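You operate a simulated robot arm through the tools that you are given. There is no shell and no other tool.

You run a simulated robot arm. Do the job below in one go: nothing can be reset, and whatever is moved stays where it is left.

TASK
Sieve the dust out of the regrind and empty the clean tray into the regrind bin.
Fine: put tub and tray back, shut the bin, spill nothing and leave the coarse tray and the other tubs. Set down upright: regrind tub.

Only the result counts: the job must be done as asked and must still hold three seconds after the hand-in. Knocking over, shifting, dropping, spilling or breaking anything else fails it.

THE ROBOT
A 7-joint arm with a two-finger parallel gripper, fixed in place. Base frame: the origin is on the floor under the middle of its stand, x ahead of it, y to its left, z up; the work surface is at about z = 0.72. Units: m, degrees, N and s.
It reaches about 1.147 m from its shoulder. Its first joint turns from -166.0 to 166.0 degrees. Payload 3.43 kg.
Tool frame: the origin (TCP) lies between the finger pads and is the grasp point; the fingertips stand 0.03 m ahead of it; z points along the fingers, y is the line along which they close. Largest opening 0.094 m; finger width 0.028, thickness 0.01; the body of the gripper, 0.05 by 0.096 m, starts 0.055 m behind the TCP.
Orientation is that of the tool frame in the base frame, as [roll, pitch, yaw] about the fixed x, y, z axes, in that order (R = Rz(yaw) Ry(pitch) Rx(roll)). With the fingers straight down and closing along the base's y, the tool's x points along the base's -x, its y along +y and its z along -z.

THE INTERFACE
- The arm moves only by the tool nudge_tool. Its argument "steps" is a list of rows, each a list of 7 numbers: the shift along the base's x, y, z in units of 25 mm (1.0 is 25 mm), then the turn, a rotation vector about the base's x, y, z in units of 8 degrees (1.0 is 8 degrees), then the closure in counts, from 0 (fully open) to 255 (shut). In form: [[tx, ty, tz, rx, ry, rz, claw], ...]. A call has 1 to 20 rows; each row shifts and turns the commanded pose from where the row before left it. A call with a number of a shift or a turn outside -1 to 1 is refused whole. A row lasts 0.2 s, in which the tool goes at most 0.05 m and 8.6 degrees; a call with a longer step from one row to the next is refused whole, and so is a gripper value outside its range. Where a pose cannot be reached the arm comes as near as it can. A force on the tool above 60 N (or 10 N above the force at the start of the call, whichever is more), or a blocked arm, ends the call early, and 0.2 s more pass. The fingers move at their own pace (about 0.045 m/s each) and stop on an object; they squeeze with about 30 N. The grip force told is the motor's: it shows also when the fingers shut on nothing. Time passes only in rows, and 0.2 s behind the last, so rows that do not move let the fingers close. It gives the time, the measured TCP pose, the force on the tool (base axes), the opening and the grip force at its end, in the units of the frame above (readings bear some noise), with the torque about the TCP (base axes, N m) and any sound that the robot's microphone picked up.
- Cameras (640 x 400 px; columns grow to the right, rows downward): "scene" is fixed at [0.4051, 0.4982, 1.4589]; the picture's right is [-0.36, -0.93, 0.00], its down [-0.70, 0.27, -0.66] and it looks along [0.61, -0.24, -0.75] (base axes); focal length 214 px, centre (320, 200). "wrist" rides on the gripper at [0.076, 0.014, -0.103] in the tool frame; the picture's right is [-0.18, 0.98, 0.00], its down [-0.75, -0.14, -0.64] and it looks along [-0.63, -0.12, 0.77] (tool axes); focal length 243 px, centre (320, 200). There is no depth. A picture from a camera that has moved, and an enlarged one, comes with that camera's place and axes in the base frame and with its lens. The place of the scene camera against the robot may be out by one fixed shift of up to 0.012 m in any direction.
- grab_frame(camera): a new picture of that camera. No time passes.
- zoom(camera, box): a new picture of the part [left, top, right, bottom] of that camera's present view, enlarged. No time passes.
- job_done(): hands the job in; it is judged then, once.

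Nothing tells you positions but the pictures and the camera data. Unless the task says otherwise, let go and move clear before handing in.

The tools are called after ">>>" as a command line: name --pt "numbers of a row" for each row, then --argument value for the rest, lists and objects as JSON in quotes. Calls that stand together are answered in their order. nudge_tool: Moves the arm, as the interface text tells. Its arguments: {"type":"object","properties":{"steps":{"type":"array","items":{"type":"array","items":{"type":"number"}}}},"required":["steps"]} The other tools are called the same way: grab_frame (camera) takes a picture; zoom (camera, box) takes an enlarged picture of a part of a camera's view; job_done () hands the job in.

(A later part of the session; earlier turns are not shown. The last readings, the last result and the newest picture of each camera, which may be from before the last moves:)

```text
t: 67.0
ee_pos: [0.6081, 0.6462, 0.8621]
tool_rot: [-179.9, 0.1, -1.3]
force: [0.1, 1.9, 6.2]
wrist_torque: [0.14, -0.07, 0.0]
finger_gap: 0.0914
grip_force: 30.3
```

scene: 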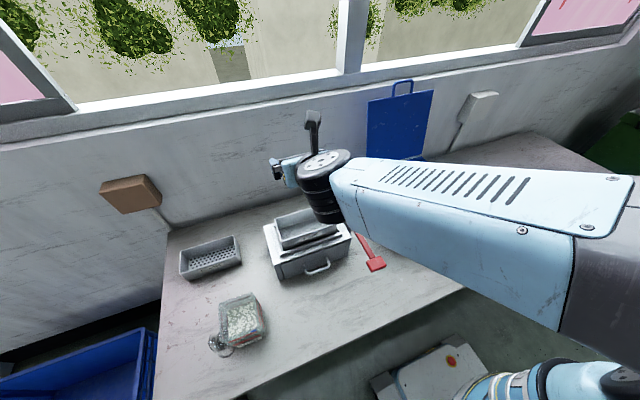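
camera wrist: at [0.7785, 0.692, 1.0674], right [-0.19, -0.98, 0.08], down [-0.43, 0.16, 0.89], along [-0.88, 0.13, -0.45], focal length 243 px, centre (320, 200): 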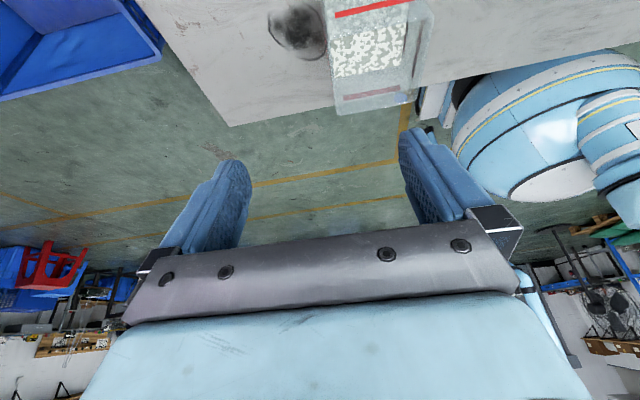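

The fingers meet the tub at a gap of 0.0914, so the clearance really is only about 1 mm per side and it is now centred. I'll grip fully here and test with a small lift.

>>> nudge_tool --pt "0 0 0 0 0 0 255" --pt "0 0 0 0 0 0 255"

>>> zoom --camera "wrist" --box '[200, 80, 460, 250]'

>>> zoom --camera "scene" --box '[190, 270, 290, 360]'

```text
t: 67.6
ee_pos: [0.6085, 0.6467, 0.8614]
tool_rot: [-179.9, 0.1, -1.2]
force: [0.8, 2.0, 7.9]
wrist_torque: [0.25, -0.05, 0.0]
finger_gap: 0.091
grip_force: 30.4
```

```text
2.35 times, centred on (330, 165) of wrist
camera zoom: at [0.6841, 0.6314, 0.9648], right [-0.21, -0.98, 0.0], down [-0.75, 0.16, 0.64], along [-0.63, 0.13, -0.77], focal length 571 px, centre (296, 282)
```

zoom: 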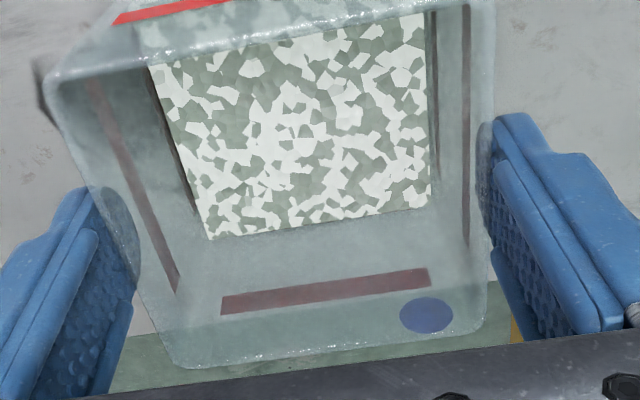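

```text
4.44 times, centred on (240, 315) of scene
camera zoom: at [0.4051, 0.4982, 1.4589], right [-0.36, -0.93, 0.0], down [-0.7, 0.27, -0.66], along [0.61, -0.24, -0.75], focal length 953 px, centre (676, -311)
```

zoom: 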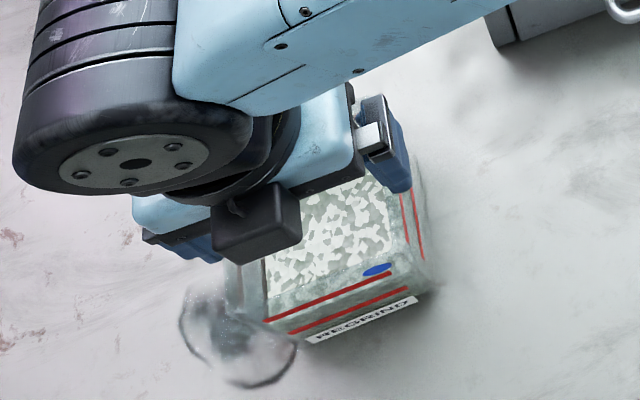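

>>> nudge_tool --pt "0 0 0.3 0 0 0 255" --pt "0 0 0.3 0 0 0 255"

>>> zoom --camera "scene" --box '[190, 270, 290, 360]'

>>> zoom --camera "wrist" --box '[200, 80, 460, 250]'

```text
t: 68.2
ee_pos: [0.609, 0.6466, 0.875]
tool_rot: [-180.0, 0.2, -1.2]
force: [-0.1, 0.3, -3.3]
wrist_torque: [0.02, -0.01, -0.02]
finger_gap: 0.0912
grip_force: 30.1
```

```text
4.44 times, centred on (240, 315) of scene
camera zoom: at [0.4051, 0.4982, 1.4589], right [-0.36, -0.93, 0.0], down [-0.7, 0.27, -0.66], along [0.61, -0.24, -0.75], focal length 953 px, centre (676, -311)
```

zoom: 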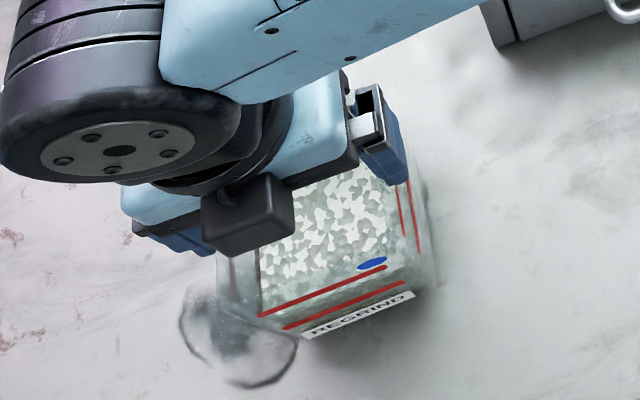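

```text
2.35 times, centred on (330, 165) of wrist
camera zoom: at [0.6849, 0.631, 0.978], right [-0.21, -0.98, 0.0], down [-0.75, 0.16, 0.64], along [-0.63, 0.13, -0.77], focal length 571 px, centre (296, 282)
```

zoom: 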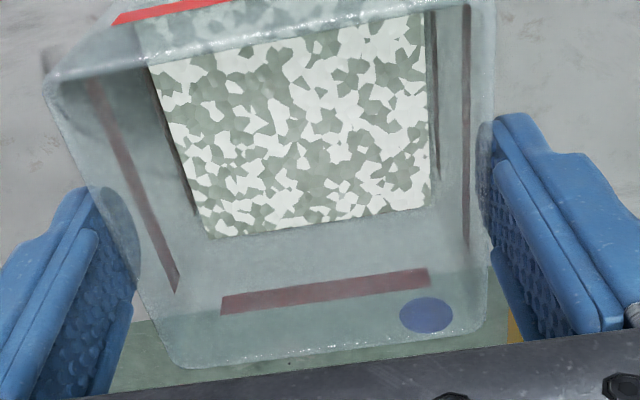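

The tub lifts securely (about 0.34 kg, no slip). I'll raise it, carry it level above the sieve, and align it with the tray.

>>> nudge_tool --pt "0 0 0.5 0 0 0 255" --pt "0 0 0.9 0 0 0 255" --pt "0 0 0.9 0 0 0 255" --pt "0 0 0.9 0 0 0 255" --pt "0 0 0.9 0 0 0 255" --pt "0 0 0.9 0 0 0 255" --pt "0 0 0.9 0 0 0 255" --pt "0 0 0.9 0 0 0 255" --pt "0 0 0.9 0 0 0 255" --pt "0 0 0.9 0 0 0 255" --pt "0 0 0.5 0 0 0 255"

>>> grab_frame --camera "wrist"

>>> zoom --camera "scene" --box '[160, 180, 360, 380]'

```text
t: 70.6
ee_pos: [0.609, 0.6467, 1.1027]
tool_rot: [-179.9, 0.2, -1.2]
force: [0.9, -0.7, -3.1]
wrist_torque: [-0.01, 0.0, 0.02]
finger_gap: 0.0913
grip_force: 30.2
```

```text
taken
camera wrist: at [0.6847, 0.6312, 1.2063], right [-0.21, -0.98, 0.0], down [-0.75, 0.16, 0.64], along [-0.63, 0.13, -0.77], focal length 243 px, centre (320, 200)
```

wrist: 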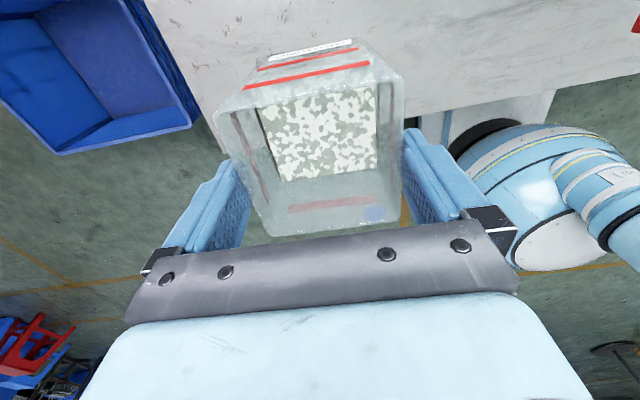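

```text
2.00 times, centred on (260, 280) of scene
camera zoom: at [0.4051, 0.4982, 1.4589], right [-0.36, -0.93, 0.0], down [-0.7, 0.27, -0.66], along [0.61, -0.24, -0.75], focal length 429 px, centre (440, 40)
```

zoom: 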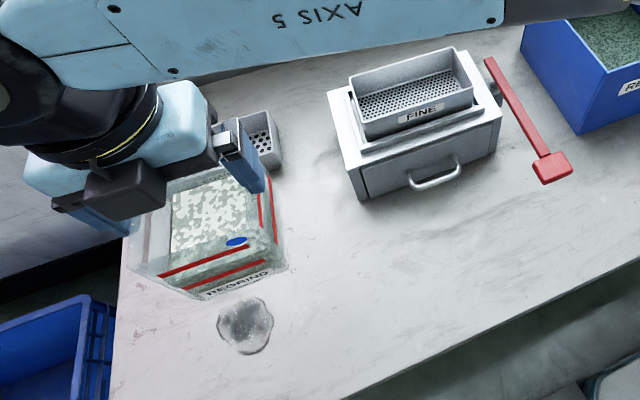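

>>> zoom --camera "scene" --box '[205, 315, 255, 365]'

```text
8.00 times, centred on (230, 340) of scene
camera zoom: at [0.4051, 0.4982, 1.4589], right [-0.36, -0.93, 0.0], down [-0.7, 0.27, -0.66], along [0.61, -0.24, -0.75], focal length 1716 px, centre (1040, -920)
```

zoom: 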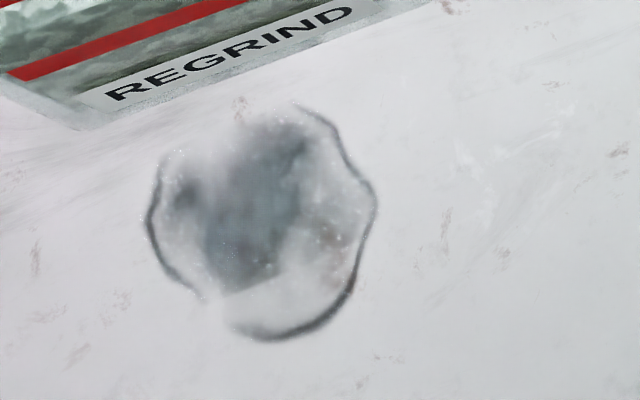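

The mark is a flat patch on the bench that the tub stood partly on. The tub is held level at z≈1.10; now I'll carry it over to the sieve.

>>> nudge_tool --pt "0.3 -0.4 0 0 0 0.0125 255" --pt "0.637 -0.8 0 0 0 0.0125 255" --pt "0.637 -0.8125 0 0 0 0.0125 255" --pt "0.637 -0.8125 0 0 0 0.0125 255" --pt "0.637 -0.8125 0 0 0 0.0125 255" --pt "0.637 -0.8125 0 0 0 0.0125 255" --pt "0.637 -0.8125 0 0 0 0.0125 255" --pt "0.637 -0.8125 0 0 0 0.0125 255" --pt "0.637 -0.8125 0 0 0 0.0125 255" --pt "0.637 -0.8125 0 0 0 0.0125 255" --pt "0.637 -0.8125 0 0 0 0.0125 255" --pt "0.637 -0.8125 0 0 0 0.0125 255" --pt "0.337 -0.4125 0 0 0 0.0125 255"

>>> grab_frame --camera "scene"

```text
t: 73.4
ee_pos: [0.7992, 0.4041, 1.1024]
tool_rot: [-179.9, 0.2, 0.1]
force: [0.2, 0.7, -2.9]
wrist_torque: [0.0, 0.0, -0.03]
finger_gap: 0.0912
grip_force: 29.5
```

```text
taken
```

scene: 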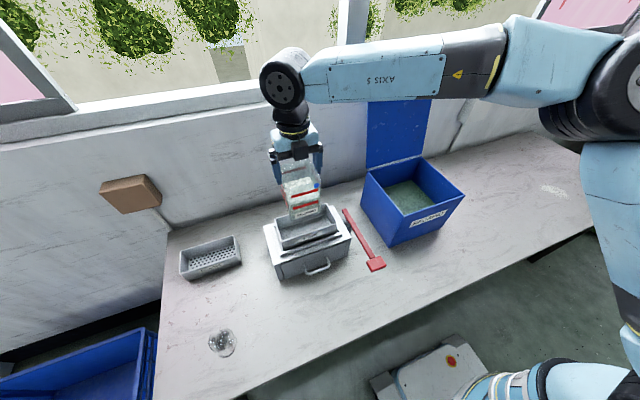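

Next, I'll tilt to 48° while still high (below the angle where material would start to run), then check the geometry.

>>> nudge_tool --pt "0.136 0 0 0 -0.75 0 255" --pt "0.136 0 0 0 -0.75 0 255" --pt "0.136 0 0 0 -0.75 0 255" --pt "0.136 0 0 0 -0.75 0 255" --pt "0.136 0 0 0 -0.75 0 255" --pt "0.136 0 0 0 -0.75 0 255" --pt "0.136 0 0 0 -0.75 0 255" --pt "0.136 0 0 0 -0.75 0 255"

>>> zoom --camera "scene" --box '[240, 100, 400, 300]'

>>> grab_frame --camera "wrist"

```text
t: 75.2
ee_pos: [0.8262, 0.4037, 1.1029]
tool_rot: [180.0, -48.0, 0.1]
force: [0.1, -0.8, -3.2]
wrist_torque: [0.02, 0.27, 0.03]
finger_gap: 0.0911
grip_force: 30.1
```

```text
2.00 times, centred on (320, 200) of scene
camera zoom: at [0.4051, 0.4982, 1.4589], right [-0.36, -0.93, 0.0], down [-0.7, 0.27, -0.66], along [0.61, -0.24, -0.75], focal length 429 px, centre (320, 200)
```

zoom: 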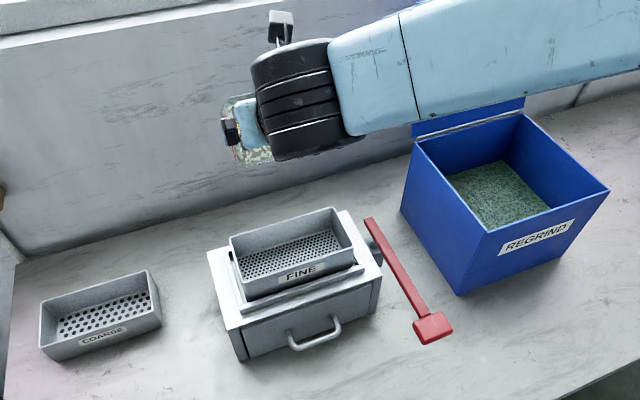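

```text
taken
camera wrist: at [0.8008, 0.3894, 1.2299], right [-0.12, -0.98, -0.14], down [-0.98, 0.14, -0.13], along [0.15, 0.12, -0.98], focal length 243 px, centre (320, 200)
```

wrist: 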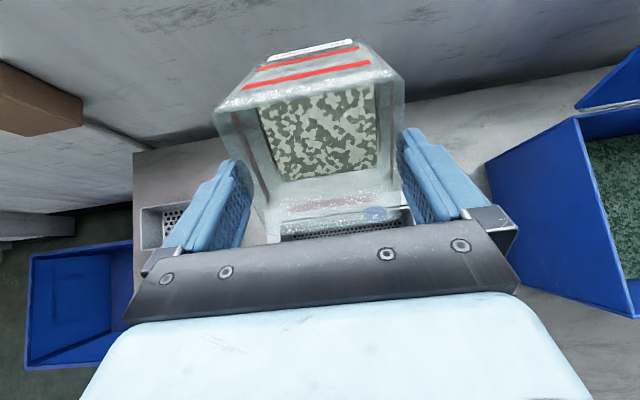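

The wrist view shows the lip above the tray. I'll lower so the lip is about 5 cm above the tray rim.

>>> nudge_tool --pt "0 0 -0.6 0 0 0 255" --pt "0 0 -0.75 0 0 0 255" --pt "0 0 -0.75 0 0 0 255" --pt "0 0 -0.75 0 0 0 255" --pt "0 0 -0.75 0 0 0 255" --pt "0 0 -0.7 0 0 0 255"

>>> zoom --camera "scene" --box '[240, 100, 400, 300]'

>>> zoom --camera "wrist" --box '[200, 20, 440, 250]'

```text
t: 76.6
ee_pos: [0.8274, 0.4041, 0.996]
tool_rot: [179.9, -47.9, 0.2]
force: [-1.0, 0.3, -2.8]
wrist_torque: [0.0, 0.26, -0.01]
finger_gap: 0.0915
grip_force: 30.4
```

```text
2.00 times, centred on (320, 200) of scene
camera zoom: at [0.4051, 0.4982, 1.4589], right [-0.36, -0.93, 0.0], down [-0.7, 0.27, -0.66], along [0.61, -0.24, -0.75], focal length 429 px, centre (320, 200)
```

zoom: 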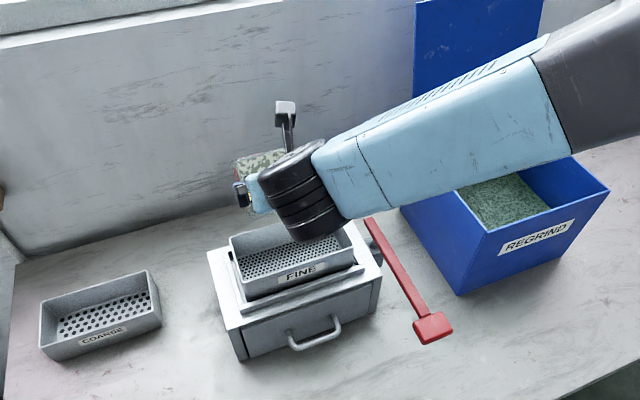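

```text
1.74 times, centred on (320, 135) of wrist
camera zoom: at [0.8018, 0.3907, 1.1218], right [-0.12, -0.98, -0.14], down [-0.98, 0.14, -0.13], along [0.15, 0.12, -0.98], focal length 422 px, centre (320, 313)
```

zoom: 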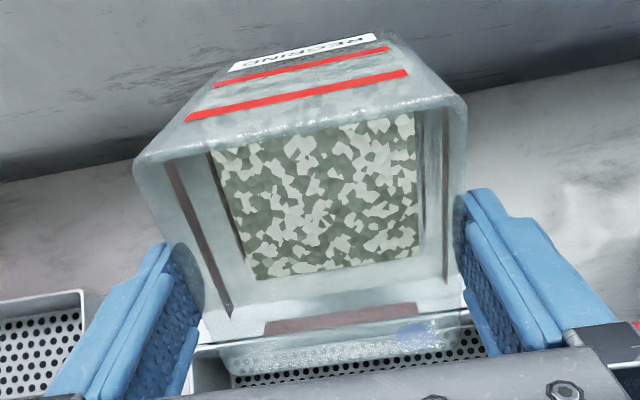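

Everything is clear: the lip is above the far half of the tray. I'll keep tilting slowly with the lip held in place, checking as I go.

>>> nudge_tool --pt "-0.113 0 0.06 0 -0.5 0 255" --pt "-0.113 0 0.06 0 -0.5 0 255" --pt "-0.113 0 0.06 0 -0.5 0 255"

>>> nudge_tool --pt "-0.122 0 0.042 0 -0.5 0 255" --pt "-0.122 0 0.042 0 -0.5 0 255"

>>> zoom --camera "wrist" --box '[200, 20, 440, 250]'

>>> zoom --camera "scene" --box '[240, 100, 400, 300]'

```text
t: 77.4
ee_pos: [0.8169, 0.403, 1.002]
tool_rot: [180.0, -59.8, 0.1]
force: [0.0, 0.0, -4.0]
wrist_torque: [0.03, 0.27, -0.02]
finger_gap: 0.0912
grip_force: 30.6
```

```text
t: 78.0
ee_pos: [0.8118, 0.4037, 1.0028]
tool_rot: [179.8, -67.9, 0.2]
force: [0.4, 0.0, -3.6]
wrist_torque: [-0.02, 0.35, 0.01]
finger_gap: 0.091
grip_force: 29.8
```

```text
1.74 times, centred on (320, 135) of wrist
camera zoom: at [0.7456, 0.3901, 1.1121], right [-0.07, -0.98, -0.17], down [-0.88, 0.14, -0.46], along [0.47, 0.12, -0.87], focal length 422 px, centre (320, 313)
```

zoom: 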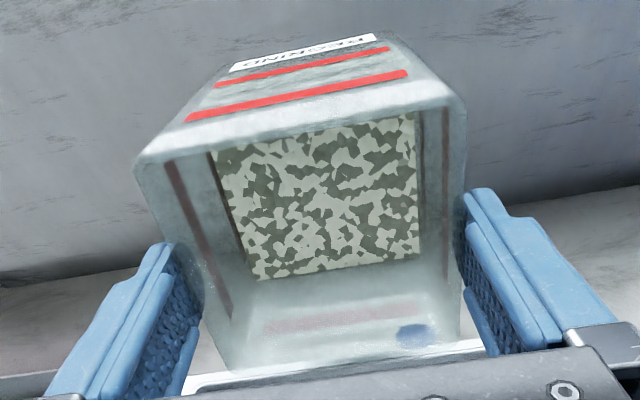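

```text
2.00 times, centred on (320, 200) of scene
camera zoom: at [0.4051, 0.4982, 1.4589], right [-0.36, -0.93, 0.0], down [-0.7, 0.27, -0.66], along [0.61, -0.24, -0.75], focal length 429 px, centre (320, 200)
```

zoom: 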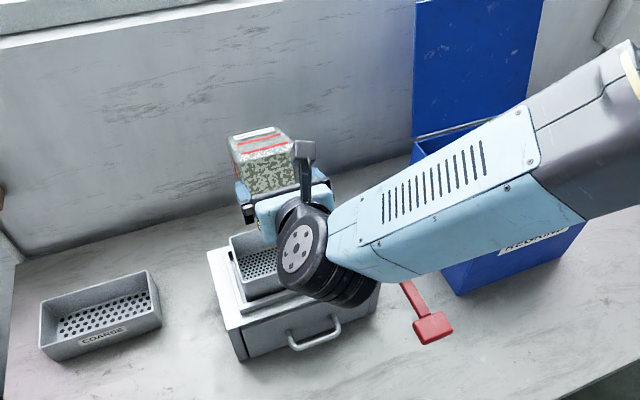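

>>> nudge_tool --pt "-0.128 0 0.024 0 -0.5 0 255" --pt "-0.128 0 0.024 0 -0.5 0 255"

>>> nudge_tool --pt "-0.13 0 0.006 0 -0.5 0 255" --pt "-0.13 0 0.006 0 -0.5 0 255"

>>> zoom --camera "wrist" --box '[200, 20, 440, 250]'

>>> zoom --camera "scene" --box '[240, 100, 400, 300]'

```text
t: 78.6
ee_pos: [0.8057, 0.4033, 1.0034]
tool_rot: [179.6, -75.9, 0.3]
force: [0.3, -0.4, -3.5]
wrist_torque: [0.0, 0.34, -0.03]
finger_gap: 0.0912
grip_force: 30.1
```

```text
t: 79.2
ee_pos: [0.7978, 0.4031, 1.0052]
tool_rot: [179.4, -84.0, 0.6]
force: [-0.3, 0.2, -3.1]
wrist_torque: [-0.04, 0.35, 0.01]
finger_gap: 0.0913
grip_force: 29.7
```

```text
1.74 times, centred on (320, 135) of wrist
camera zoom: at [0.7046, 0.3896, 1.0914], right [-0.02, -0.98, -0.18], down [-0.72, 0.14, -0.68], along [0.7, 0.12, -0.71], focal length 422 px, centre (320, 313)
```

zoom: 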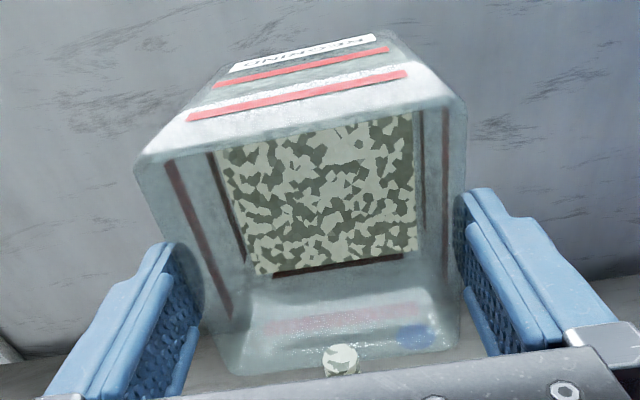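

```text
2.00 times, centred on (320, 200) of scene
camera zoom: at [0.4051, 0.4982, 1.4589], right [-0.36, -0.93, 0.0], down [-0.7, 0.27, -0.66], along [0.61, -0.24, -0.75], focal length 429 px, centre (320, 200)
```

zoom: 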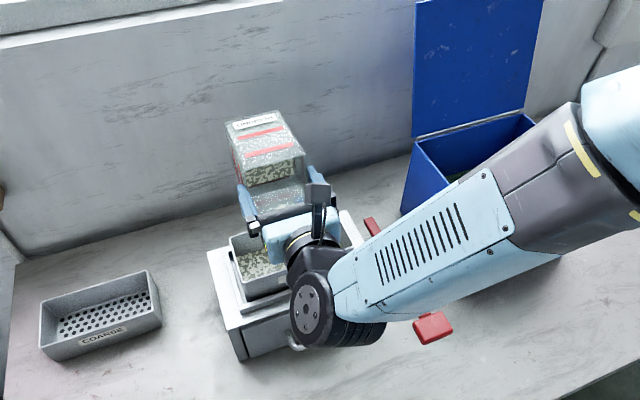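

Material is flowing from the lip into the tray. I'll hold here a moment and let it run.

>>> nudge_tool --pt "0 0 0 0 0 0 255" --pt "0 0 0 0 0 0 255" --pt "0 0 0 0 0 0 255" --pt "0 0 0 0 0 0 255"

>>> zoom --camera "scene" --box '[280, 180, 380, 280]'

>>> zoom --camera "wrist" --box '[200, 20, 440, 250]'

```text
t: 80.2
ee_pos: [0.7982, 0.4034, 1.0041]
tool_rot: [179.1, -83.9, 0.9]
force: [0.2, 0.6, -3.5]
wrist_torque: [0.02, 0.28, 0.02]
finger_gap: 0.0912
grip_force: 30.6
```

```text
4.00 times, centred on (330, 230) of scene
camera zoom: at [0.4051, 0.4982, 1.4589], right [-0.36, -0.93, 0.0], down [-0.7, 0.27, -0.66], along [0.61, -0.24, -0.75], focal length 858 px, centre (280, 80)
```

zoom: 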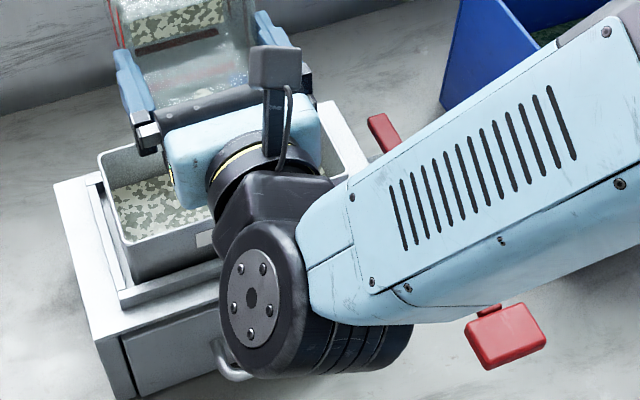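

```text
1.74 times, centred on (320, 135) of wrist
camera zoom: at [0.7048, 0.3897, 1.0914], right [-0.02, -0.98, -0.18], down [-0.72, 0.14, -0.68], along [0.7, 0.12, -0.71], focal length 422 px, centre (320, 313)
```

zoom: 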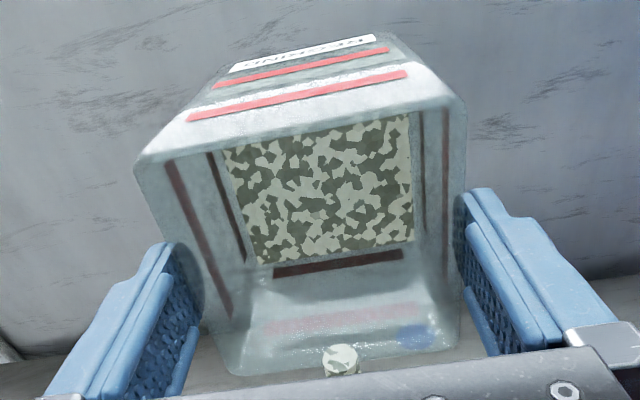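

>>> nudge_tool --pt "-0.128 0 -0.012 0 -0.5 0 255" --pt "-0.128 0 -0.012 0 -0.5 0 255" --pt "0 0 0 0 0 0 255" --pt "0 0 0 0 0 0 255" --pt "0 0 0 0 0 0 255" --pt "0 0 0 0 0 0 255" --pt "0 0 0 0 0 0 255"

>>> zoom --camera "scene" --box '[260, 160, 380, 280]'

>>> zoom --camera "wrist" --box '[200, 20, 440, 250]'

```text
t: 81.8
ee_pos: [0.7918, 0.4023, 1.0053]
tool_rot: [2.8, -88.1, 177.3]
force: [-0.1, -0.1, -2.2]
wrist_torque: [0.01, 0.17, 0.01]
finger_gap: 0.0911
grip_force: 30.2
```

```text
3.33 times, centred on (320, 220) of scene
camera zoom: at [0.4051, 0.4982, 1.4589], right [-0.36, -0.93, 0.0], down [-0.7, 0.27, -0.66], along [0.61, -0.24, -0.75], focal length 715 px, centre (320, 133)
```

zoom: 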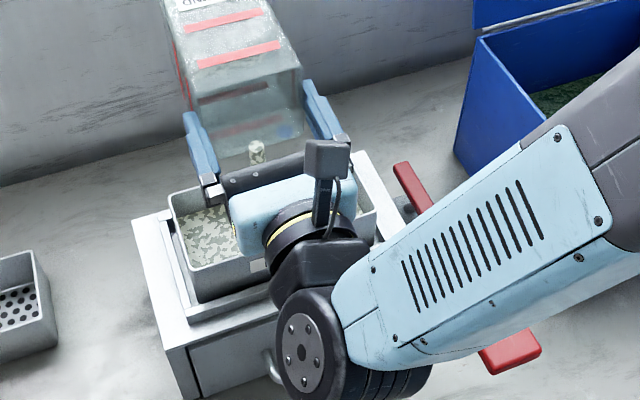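

```text
1.74 times, centred on (320, 135) of wrist
camera zoom: at [0.6868, 0.3897, 1.0771], right [0.01, -0.98, -0.18], down [-0.62, 0.14, -0.77], along [0.79, 0.12, -0.61], focal length 422 px, centre (320, 313)
```

zoom: 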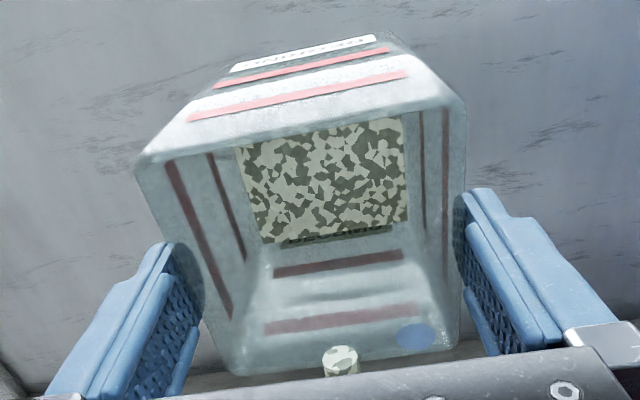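

The flow is steady and stays in the tray (tub weight has dropped by a third). I'll continue slowly.

>>> nudge_tool --pt "0 0 0 0 0 0 255" --pt "0 0 0 0 0 0 255" --pt "-0.126 0 -0.03 0 -0.5 0 255" --pt "-0.126 0 -0.03 0 -0.5 0 255" --pt "0 0 0 0 0 0 255" --pt "0 0 0 0 0 0 255" --pt "0 0 0 0 0 0 255"

>>> zoom --camera "scene" --box '[260, 160, 380, 280]'

>>> zoom --camera "wrist" --box '[200, 20, 440, 250]'

```text
t: 83.4
ee_pos: [0.7866, 0.4044, 1.003]
tool_rot: [0.4, -80.1, 179.4]
force: [0.3, 0.5, -0.4]
wrist_torque: [-0.02, 0.12, -0.02]
finger_gap: 0.0912
grip_force: 30.3
```

```text
3.33 times, centred on (320, 220) of scene
camera zoom: at [0.4051, 0.4982, 1.4589], right [-0.36, -0.93, 0.0], down [-0.7, 0.27, -0.66], along [0.61, -0.24, -0.75], focal length 715 px, centre (320, 133)
```

zoom: 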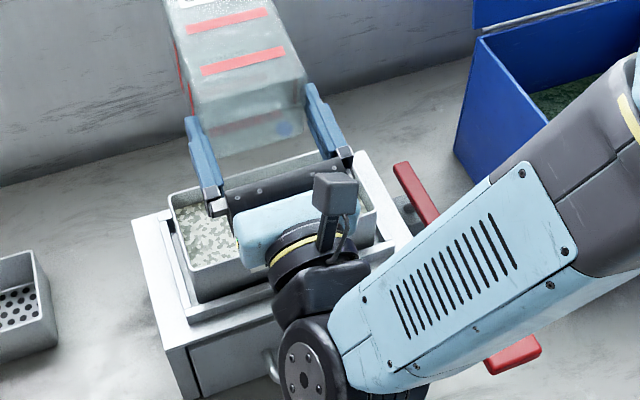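

```text
1.74 times, centred on (320, 135) of wrist
camera zoom: at [0.6718, 0.3899, 1.0604], right [0.03, -0.98, -0.18], down [-0.5, 0.14, -0.85], along [0.86, 0.12, -0.49], focal length 422 px, centre (320, 313)
```

zoom: 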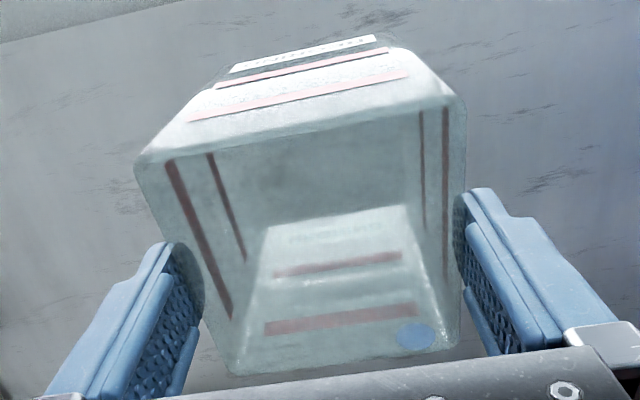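

The tub now looks empty. I'll tilt slightly further to let any remainder drop, then tilt back with the lip still above the tray.

>>> nudge_tool --pt "-0.12 0 -0.048 0 -0.5 0 255" --pt "-0.12 0 -0.048 0 -0.5 0 255" --pt "0 0 0 0 0 0 255" --pt "0 0 0 0 0 0 255" --pt "0 0 0 0 0 0 255" --pt "0.12 0 0.048 0 0.5 0 255" --pt "0.12 0 0.048 0 0.5 0 255" --pt "0.126 0 0.03 0 0.5 0 255" --pt "0.126 0 0.03 0 0.5 0 255" --pt "0.128 0 0.012 0 0.5 0 255" --pt "0.128 0 0.012 0 0.5 0 255" --pt "0.13 0 -0.006 0 0.5 0 255" --pt "0.13 0 -0.006 0 0.5 0 255" --pt "0.128 0 -0.024 0 0.5 0 255" --pt "0.128 0 -0.024 0 0.5 0 255"

>>> zoom --camera "scene" --box '[260, 160, 380, 280]'

```text
t: 86.6
ee_pos: [0.8109, 0.4024, 1.0025]
tool_rot: [179.8, -67.8, 0.2]
force: [-0.5, -0.3, -1.1]
wrist_torque: [-0.01, 0.07, 0.02]
finger_gap: 0.0914
grip_force: 29.8
```

```text
3.33 times, centred on (320, 220) of scene
camera zoom: at [0.4051, 0.4982, 1.4589], right [-0.36, -0.93, 0.0], down [-0.7, 0.27, -0.66], along [0.61, -0.24, -0.75], focal length 715 px, centre (320, 133)
```

zoom: 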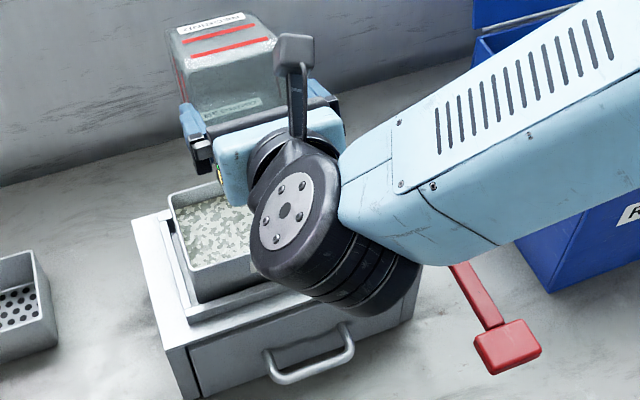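

>>> nudge_tool --pt "0.1 0 0.9 0 0.7 0 255" --pt "0.1 0 0.9 0 0.7 0 255" --pt "0.1 0 0.9 0 0.7 0 255" --pt "0.1 0 0.9 0 0.7 0 255" --pt "0 0 0.6 0 0.7 0 255" --pt "-0.2 0 0 0 0.7 0 255" --pt "-0.2 0 0 0 0.7 0 255" --pt "-0.2 0 0 0 0.7 0 255" --pt "-0.2 0 0 0 0.7 0 255" --pt "-0.2 0 0 0 0.7 0 255" --pt "-0.2 0 0 0 0.7 0 255" --pt "-0.2 0 0 0 0.78 0 255"

>>> zoom --camera "scene" --box '[240, 100, 400, 300]'

```text
t: 89.2
ee_pos: [0.7866, 0.4026, 1.1085]
tool_rot: [180.0, 0.0, 0.1]
force: [-0.4, -0.6, -0.6]
wrist_torque: [0.0, 0.0, 0.03]
finger_gap: 0.0912
grip_force: 29.7
```

```text
2.00 times, centred on (320, 200) of scene
camera zoom: at [0.4051, 0.4982, 1.4589], right [-0.36, -0.93, 0.0], down [-0.7, 0.27, -0.66], along [0.61, -0.24, -0.75], focal length 429 px, centre (320, 200)
```

zoom: 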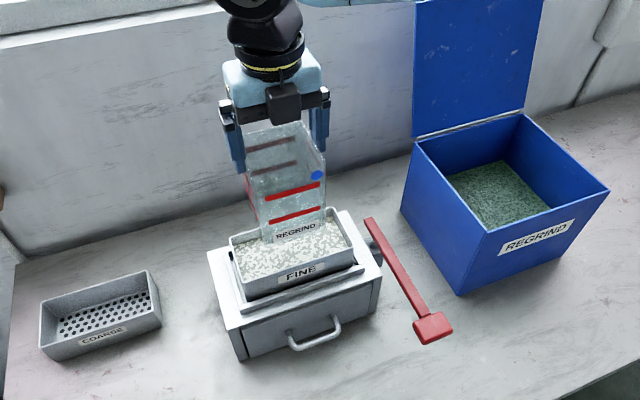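

The tub is empty and the tray holds the dusty regrind with nothing spilled. Now I'll carry the tub back to its place.

>>> nudge_tool --pt "-0.592 0.807 0 0 0 -0.0125 255" --pt "-0.592 0.807 0 0 0 -0.0125 255" --pt "-0.592 0.807 0 0 0 -0.0125 255" --pt "-0.592 0.807 0 0 0 -0.0125 255" --pt "-0.592 0.807 0 0 0 -0.0125 255" --pt "-0.592 0.807 0 0 0 -0.0125 255" --pt "-0.592 0.807 0 0 0 -0.0125 255" --pt "-0.592 0.807 0 0 0 -0.0125 255" --pt "-0.592 0.807 0 0 0 -0.0125 255" --pt "-0.592 0.807 0 0 0 -0.0125 255" --pt "-0.592 0.807 0 0 0 -0.0125 255" --pt "-0.592 0.807 0 0 0 -0.0125 255"

>>> nudge_tool --pt "0 0 -0.9 0 0 0 255" --pt "0 0 -0.9 0 0 0 255" --pt "0 0 -0.9 0 0 0 255" --pt "0 0 -0.9 0 0 0 255" --pt "0 0 -0.9 0 0 0 255" --pt "0 0 -0.9 0 0 0 255" --pt "0 0 -0.9 0 0 0 255" --pt "0 0 -0.9 0 0 0 255" --pt "0 0 -0.9 0 0 0 255" --pt "0 0 -0.9 0 0 0 255"

>>> zoom --camera "scene" --box '[200, 280, 280, 360]'

```text
t: 91.8
ee_pos: [0.6103, 0.6453, 1.1078]
tool_rot: [180.0, -0.1, -1.1]
force: [0.9, -0.8, -1.1]
wrist_torque: [0.03, 0.06, -0.03]
finger_gap: 0.0914
grip_force: 29.9
```

```text
t: 94.0
ee_pos: [0.6078, 0.6445, 0.882]
tool_rot: [179.9, -0.1, -1.1]
force: [0.2, 0.4, -0.2]
wrist_torque: [0.0, -0.03, 0.01]
finger_gap: 0.0912
grip_force: 29.6
```

```text
5.00 times, centred on (240, 320) of scene
camera zoom: at [0.4051, 0.4982, 1.4589], right [-0.36, -0.93, 0.0], down [-0.7, 0.27, -0.66], along [0.61, -0.24, -0.75], focal length 1072 px, centre (720, -400)
```

zoom: 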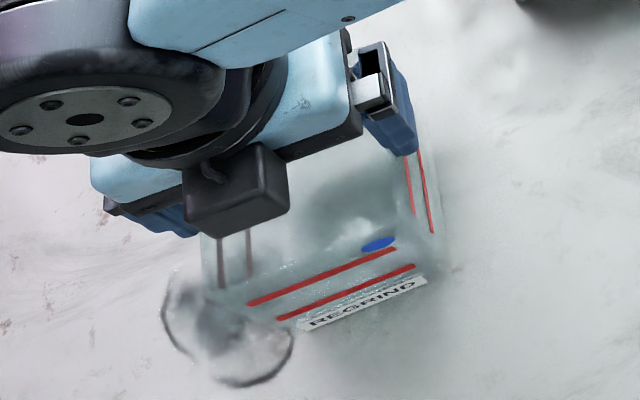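

>>> nudge_tool --pt "0.03 0 -0.36 0 0 0 255" --pt "0 0 -0.36 0 0 0 255"

>>> nudge_tool --pt "0 0 -0.1 0 0 0 255"

```text
t: 94.6
ee_pos: [0.6103, 0.6459, 0.8644]
tool_rot: [-179.9, 0.0, -1.2]
force: [0.2, -0.4, -1.5]
wrist_torque: [-0.02, 0.01, 0.02]
finger_gap: 0.0913
grip_force: 30.0
```

```text
t: 95.0
ee_pos: [0.6087, 0.647, 0.8636]
tool_rot: [-179.8, 0.0, -1.0]
force: [-2.3, -1.9, 7.4]
wrist_torque: [0.29, -0.11, 0.05]
finger_gap: 0.0913
grip_force: 29.9
```

The tub has touched down. I'll open the fingers and rise straight up.

>>> nudge_tool --pt "0 0 0.03 0 0 0 0" --pt "0 0 0 0 0 0 0" --pt "0 0 0 0 0 0 0"

>>> nudge_tool --pt "0 0 0.3 0 0 0 0" --pt "0 0 0.4 0 0 0 0" --pt "0 0 0.6 0 0 0 0" --pt "0 0 0.8 0 0 0 0" --pt "0 0 0.9 0 0 0 0" --pt "0 0 0.9 0 0 0 0" --pt "0 0 0.9 0 0 0 0" --pt "0 0 0.9 0 0 0 0"

>>> zoom --camera "scene" --box '[200, 280, 280, 360]'

>>> grab_frame --camera "wrist"

```text
t: 95.8
ee_pos: [0.6097, 0.6463, 0.8643]
tool_rot: [-180.0, -0.1, -1.3]
force: [-0.6, 0.4, -0.9]
wrist_torque: [-0.01, 0.01, -0.02]
finger_gap: 0.0941
grip_force: 0.0
```

```text
t: 97.6
ee_pos: [0.6098, 0.6471, 1.0045]
tool_rot: [-179.9, -0.1, -1.0]
force: [0.2, -0.1, -0.6]
wrist_torque: [0.02, 0.01, 0.02]
finger_gap: 0.094
grip_force: 0.0
```

```text
5.00 times, centred on (240, 320) of scene
camera zoom: at [0.4051, 0.4982, 1.4589], right [-0.36, -0.93, 0.0], down [-0.7, 0.27, -0.66], along [0.61, -0.24, -0.75], focal length 1072 px, centre (720, -400)
```

zoom: 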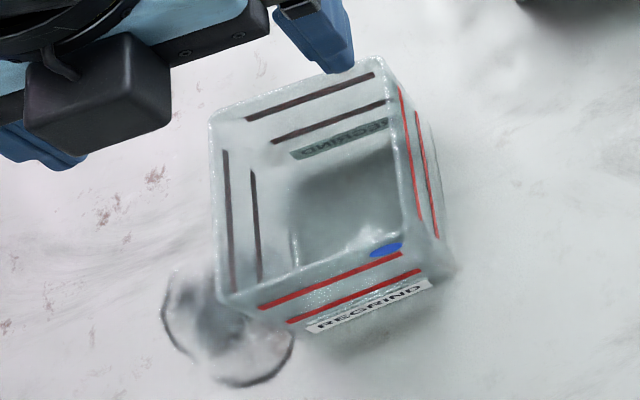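

```text
taken
camera wrist: at [0.685, 0.6323, 1.1091], right [-0.2, -0.98, 0.0], down [-0.75, 0.16, 0.64], along [-0.63, 0.13, -0.77], focal length 243 px, centre (320, 200)
```

wrist: 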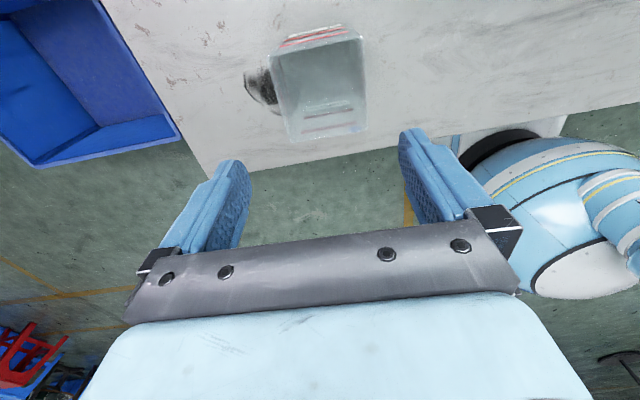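

The tub is back upright within a couple of millimetres of its start. Next, the lever: I'll look closely at its pivot to learn how it moves.

>>> zoom --camera "scene" --box '[335, 200, 385, 240]'

>>> zoom --camera "scene" --box '[260, 190, 360, 270]'

```text
10.00 times, centred on (360, 220) of scene
camera zoom: at [0.4051, 0.4982, 1.4589], right [-0.36, -0.93, 0.0], down [-0.7, 0.27, -0.66], along [0.61, -0.24, -0.75], focal length 2145 px, centre (-80, 0)
```

zoom: 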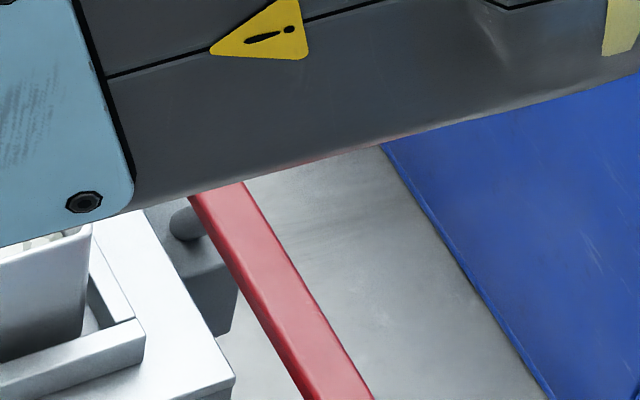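

```text
5.00 times, centred on (310, 230) of scene
camera zoom: at [0.4051, 0.4982, 1.4589], right [-0.36, -0.93, 0.0], down [-0.7, 0.27, -0.66], along [0.61, -0.24, -0.75], focal length 1072 px, centre (370, 50)
```

zoom: 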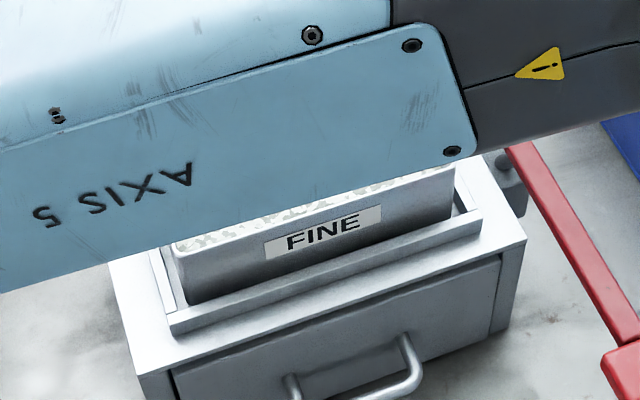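

The pivot rod runs horizontally along y, so the handle should move up and down. I'll come above the handle block and look at it.

>>> nudge_tool --pt "-0.02 -0.99 0 0 0 0.01 0" --pt "-0.02 -0.99 0 0 0 0.01 0" --pt "-0.02 -0.99 0 0 0 0.01 0" --pt "-0.02 -0.99 0 0 0 0.01 0" --pt "-0.02 -0.99 0 0 0 0.01 0" --pt "-0.02 -0.99 0 0 0 0.01 0" --pt "-0.02 -0.99 0 0 0 0.01 0" --pt "-0.02 -0.99 0 0 0 0.01 0" --pt "-0.02 -0.99 0 0 0 0.01 0" --pt "-0.02 -0.99 0 0 0 0.01 0" --pt "-0.02 -0.99 0 0 0 0.01 0" --pt "-0.02 -0.99 0 0 0 0.01 0" --pt "-0.02 -0.99 0 0 0 0.01 0" --pt "-0.02 -0.99 0 0 0 0 0" --pt "-0.02 -0.99 0 0 0 0 0" --pt "-0.02 -0.95 0 0 0 0 0"

>>> grab_frame --camera "wrist"

>>> grab_frame --camera "scene"

```text
t: 101.0
ee_pos: [0.6003, 0.2498, 1.0057]
tool_rot: [180.0, -0.1, -0.1]
force: [0.3, 0.1, -0.1]
wrist_torque: [-0.01, 0.01, 0.01]
finger_gap: 0.0939
grip_force: 0.1
```

```text
taken
camera wrist: at [0.6761, 0.2366, 1.108], right [-0.19, -0.98, 0.0], down [-0.75, 0.14, 0.64], along [-0.63, 0.12, -0.77], focal length 243 px, centre (320, 200)
```

wrist: 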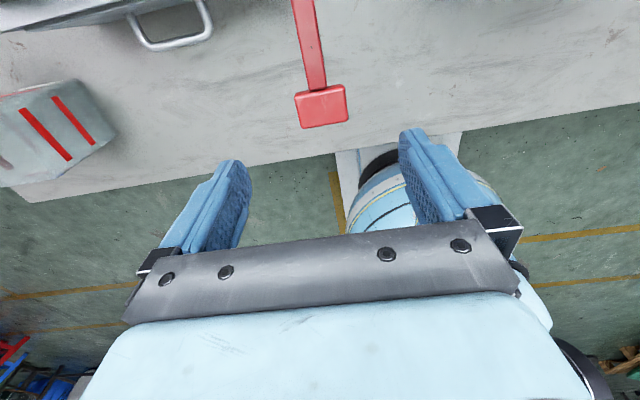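

```text
taken
```

scene: 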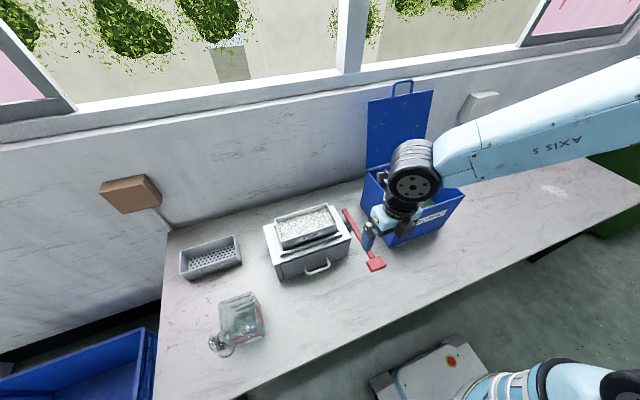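

>>> zoom --camera "wrist" --box '[260, 0, 380, 140]'

>>> zoom --camera "scene" --box '[330, 200, 410, 280]'

>>> zoom --camera "scene" --box '[255, 195, 355, 275]'

```text
2.86 times, centred on (320, 70) of wrist
camera zoom: at [0.6761, 0.2366, 1.108], right [-0.19, -0.98, 0.0], down [-0.75, 0.14, 0.64], along [-0.63, 0.12, -0.77], focal length 693 px, centre (320, 571)
```

zoom: 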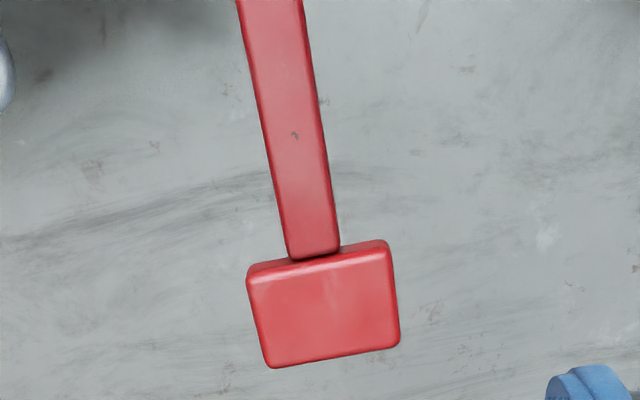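

```text
5.00 times, centred on (370, 240) of scene
camera zoom: at [0.4051, 0.4982, 1.4589], right [-0.36, -0.93, 0.0], down [-0.7, 0.27, -0.66], along [0.61, -0.24, -0.75], focal length 1072 px, centre (70, 0)
```

zoom: 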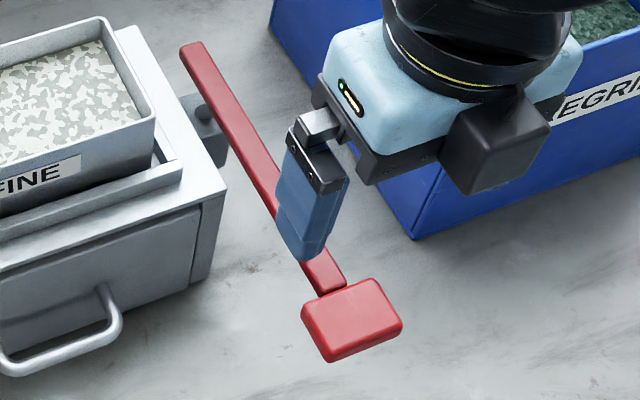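

```text
5.00 times, centred on (305, 235) of scene
camera zoom: at [0.4051, 0.4982, 1.4589], right [-0.36, -0.93, 0.0], down [-0.7, 0.27, -0.66], along [0.61, -0.24, -0.75], focal length 1072 px, centre (395, 25)
```

zoom: 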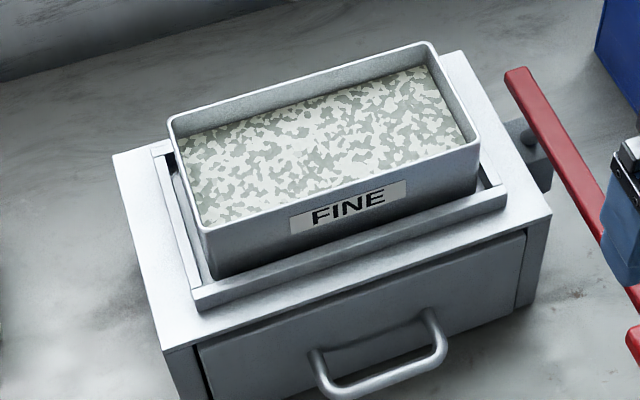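

The tray is filled well below its rim. The handle block spans x 0.579–0.612, y 0.227–0.272, at z≈0.865. I'll descend around it with open fingers and grip it.

>>> nudge_tool --pt "-0.1 0 -0.8 0 0 0 0" --pt "-0.09 0 -0.8 0 0 0 0" --pt "0 0 -0.8 0 0 0 0" --pt "0 0 -0.8 0 0 0 0" --pt "0 0 -0.8 0 0 0 0" --pt "0 0 -0.8 0 0 0 0" --pt "0 0 -0.6 0 0 0 0"

>>> zoom --camera "wrist" --box '[200, 60, 440, 250]'

>>> zoom --camera "scene" --box '[330, 200, 410, 280]'

```text
t: 102.6
ee_pos: [0.5964, 0.2509, 0.871]
tool_rot: [180.0, -0.1, -0.1]
force: [-0.8, 0.8, 0.1]
wrist_torque: [0.0, 0.0, -0.02]
finger_gap: 0.094
grip_force: 0.1
```

```text
2.11 times, centred on (320, 155) of wrist
camera zoom: at [0.672, 0.2366, 0.9736], right [-0.19, -0.98, 0.0], down [-0.75, 0.14, 0.64], along [-0.63, 0.12, -0.77], focal length 511 px, centre (320, 295)
```

zoom: 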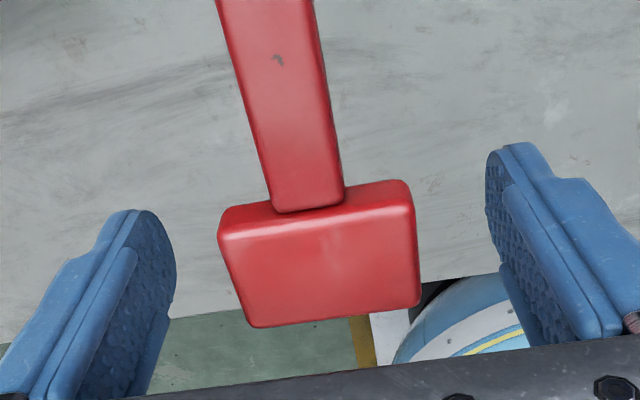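

```text
5.00 times, centred on (370, 240) of scene
camera zoom: at [0.4051, 0.4982, 1.4589], right [-0.36, -0.93, 0.0], down [-0.7, 0.27, -0.66], along [0.61, -0.24, -0.75], focal length 1072 px, centre (70, 0)
```

zoom: 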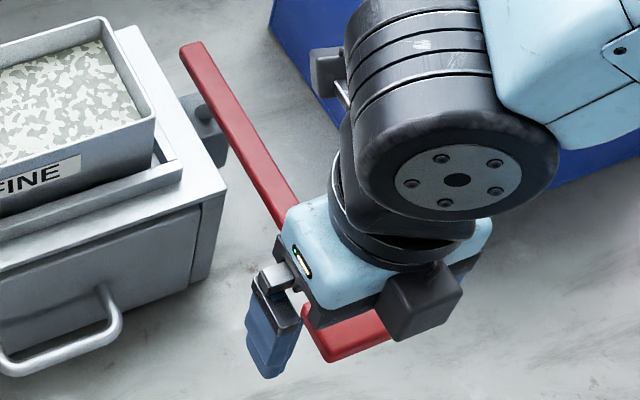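

>>> nudge_tool --pt "0 0 -0.1 0 0 0 120" --pt "0 0 0 0 0 0 255" --pt "0 0 0 0 0 0 255" --pt "0 0 0 0 0 0 255"

```text
t: 103.6
ee_pos: [0.5966, 0.25, 0.8688]
tool_rot: [-180.0, 0.0, -0.1]
force: [0.2, 2.3, -1.1]
wrist_torque: [0.07, -0.03, 0.08]
finger_gap: 0.0542
grip_force: 43.4
```

I have the handle. I'll try a small upward stroke, rotating with the lever, and read the forces.

>>> nudge_tool --pt "0 0 0.2 0 0.19 0 255" --pt "0 0 0.2 0 0.19 0 255"

```text
t: 104.2
ee_pos: [0.5965, 0.2498, 0.8774]
tool_rot: [180.0, 3.2, -0.1]
force: [2.2, 10.7, -39.1]
wrist_torque: [0.07, -0.59, 0.17]
finger_gap: 0.0497
grip_force: 45.1
```

Upward meets stiff resistance (−39 N). I'll return and try downward.

>>> nudge_tool --pt "0 0 -0.2 0 -0.19 0 255" --pt "0 0 -0.2 0 -0.19 0 255"

>>> nudge_tool --pt "0 0 -0.2 0 -0.19 0 255" --pt "0 0 -0.2 0 -0.19 0 255"

>>> zoom --camera "scene" --box '[330, 200, 410, 280]'

```text
t: 104.8
ee_pos: [0.5965, 0.2503, 0.8675]
tool_rot: [180.0, -0.1, 0.0]
force: [-5.1, -2.6, 2.7]
wrist_torque: [-0.24, -0.1, -0.08]
finger_gap: 0.0497
grip_force: 45.1
```

```text
t: 105.4
ee_pos: [0.5956, 0.2501, 0.8578]
tool_rot: [180.0, -3.2, -0.1]
force: [-11.1, 2.7, -2.1]
wrist_torque: [-0.25, 0.98, -0.18]
finger_gap: 0.0496
grip_force: 45.1
```

```text
5.00 times, centred on (370, 240) of scene
camera zoom: at [0.4051, 0.4982, 1.4589], right [-0.36, -0.93, 0.0], down [-0.7, 0.27, -0.66], along [0.61, -0.24, -0.75], focal length 1072 px, centre (70, 0)
```

zoom: 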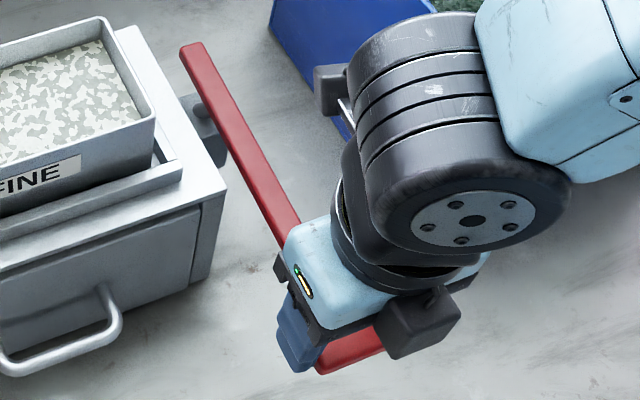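

Downward moves freely. I'll continue down a bit and compare the bar's attitude.

>>> nudge_tool --pt "0 0 -0.2 0 -0.1 0 255" --pt "0 0 -0.2 0 -0.1 0 255" --pt "0 0 -0.2 0 -0.1 0 255"

>>> zoom --camera "scene" --box '[330, 200, 410, 280]'

>>> zoom --camera "wrist" --box '[200, 0, 440, 250]'

```text
t: 106.2
ee_pos: [0.597, 0.25, 0.8443]
tool_rot: [-179.9, -5.6, -0.2]
force: [-11.7, 2.3, 7.2]
wrist_torque: [-0.19, -1.15, 0.28]
finger_gap: 0.0497
grip_force: 44.7
```

```text
5.00 times, centred on (370, 240) of scene
camera zoom: at [0.4051, 0.4982, 1.4589], right [-0.36, -0.93, 0.0], down [-0.7, 0.27, -0.66], along [0.61, -0.24, -0.75], focal length 1072 px, centre (70, 0)
```

zoom: 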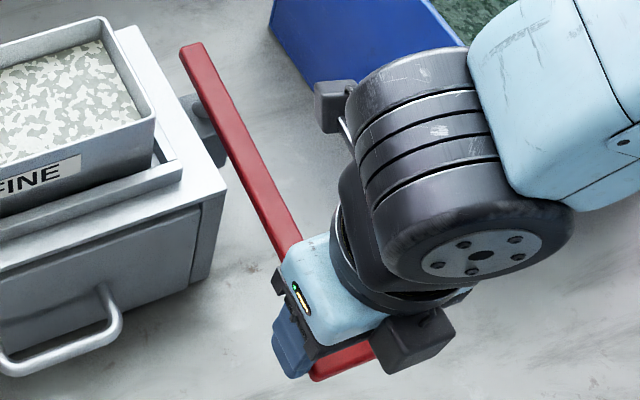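

```text
1.60 times, centred on (320, 125) of wrist
camera zoom: at [0.6628, 0.2362, 0.9538], right [-0.18, -0.98, -0.02], down [-0.81, 0.14, 0.57], along [-0.55, 0.12, -0.82], focal length 388 px, centre (320, 320)
```

zoom: 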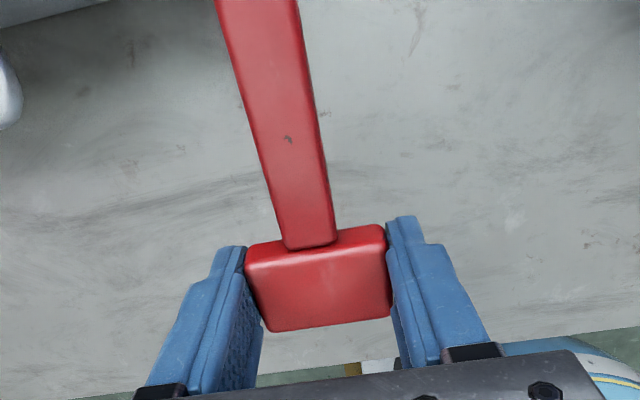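

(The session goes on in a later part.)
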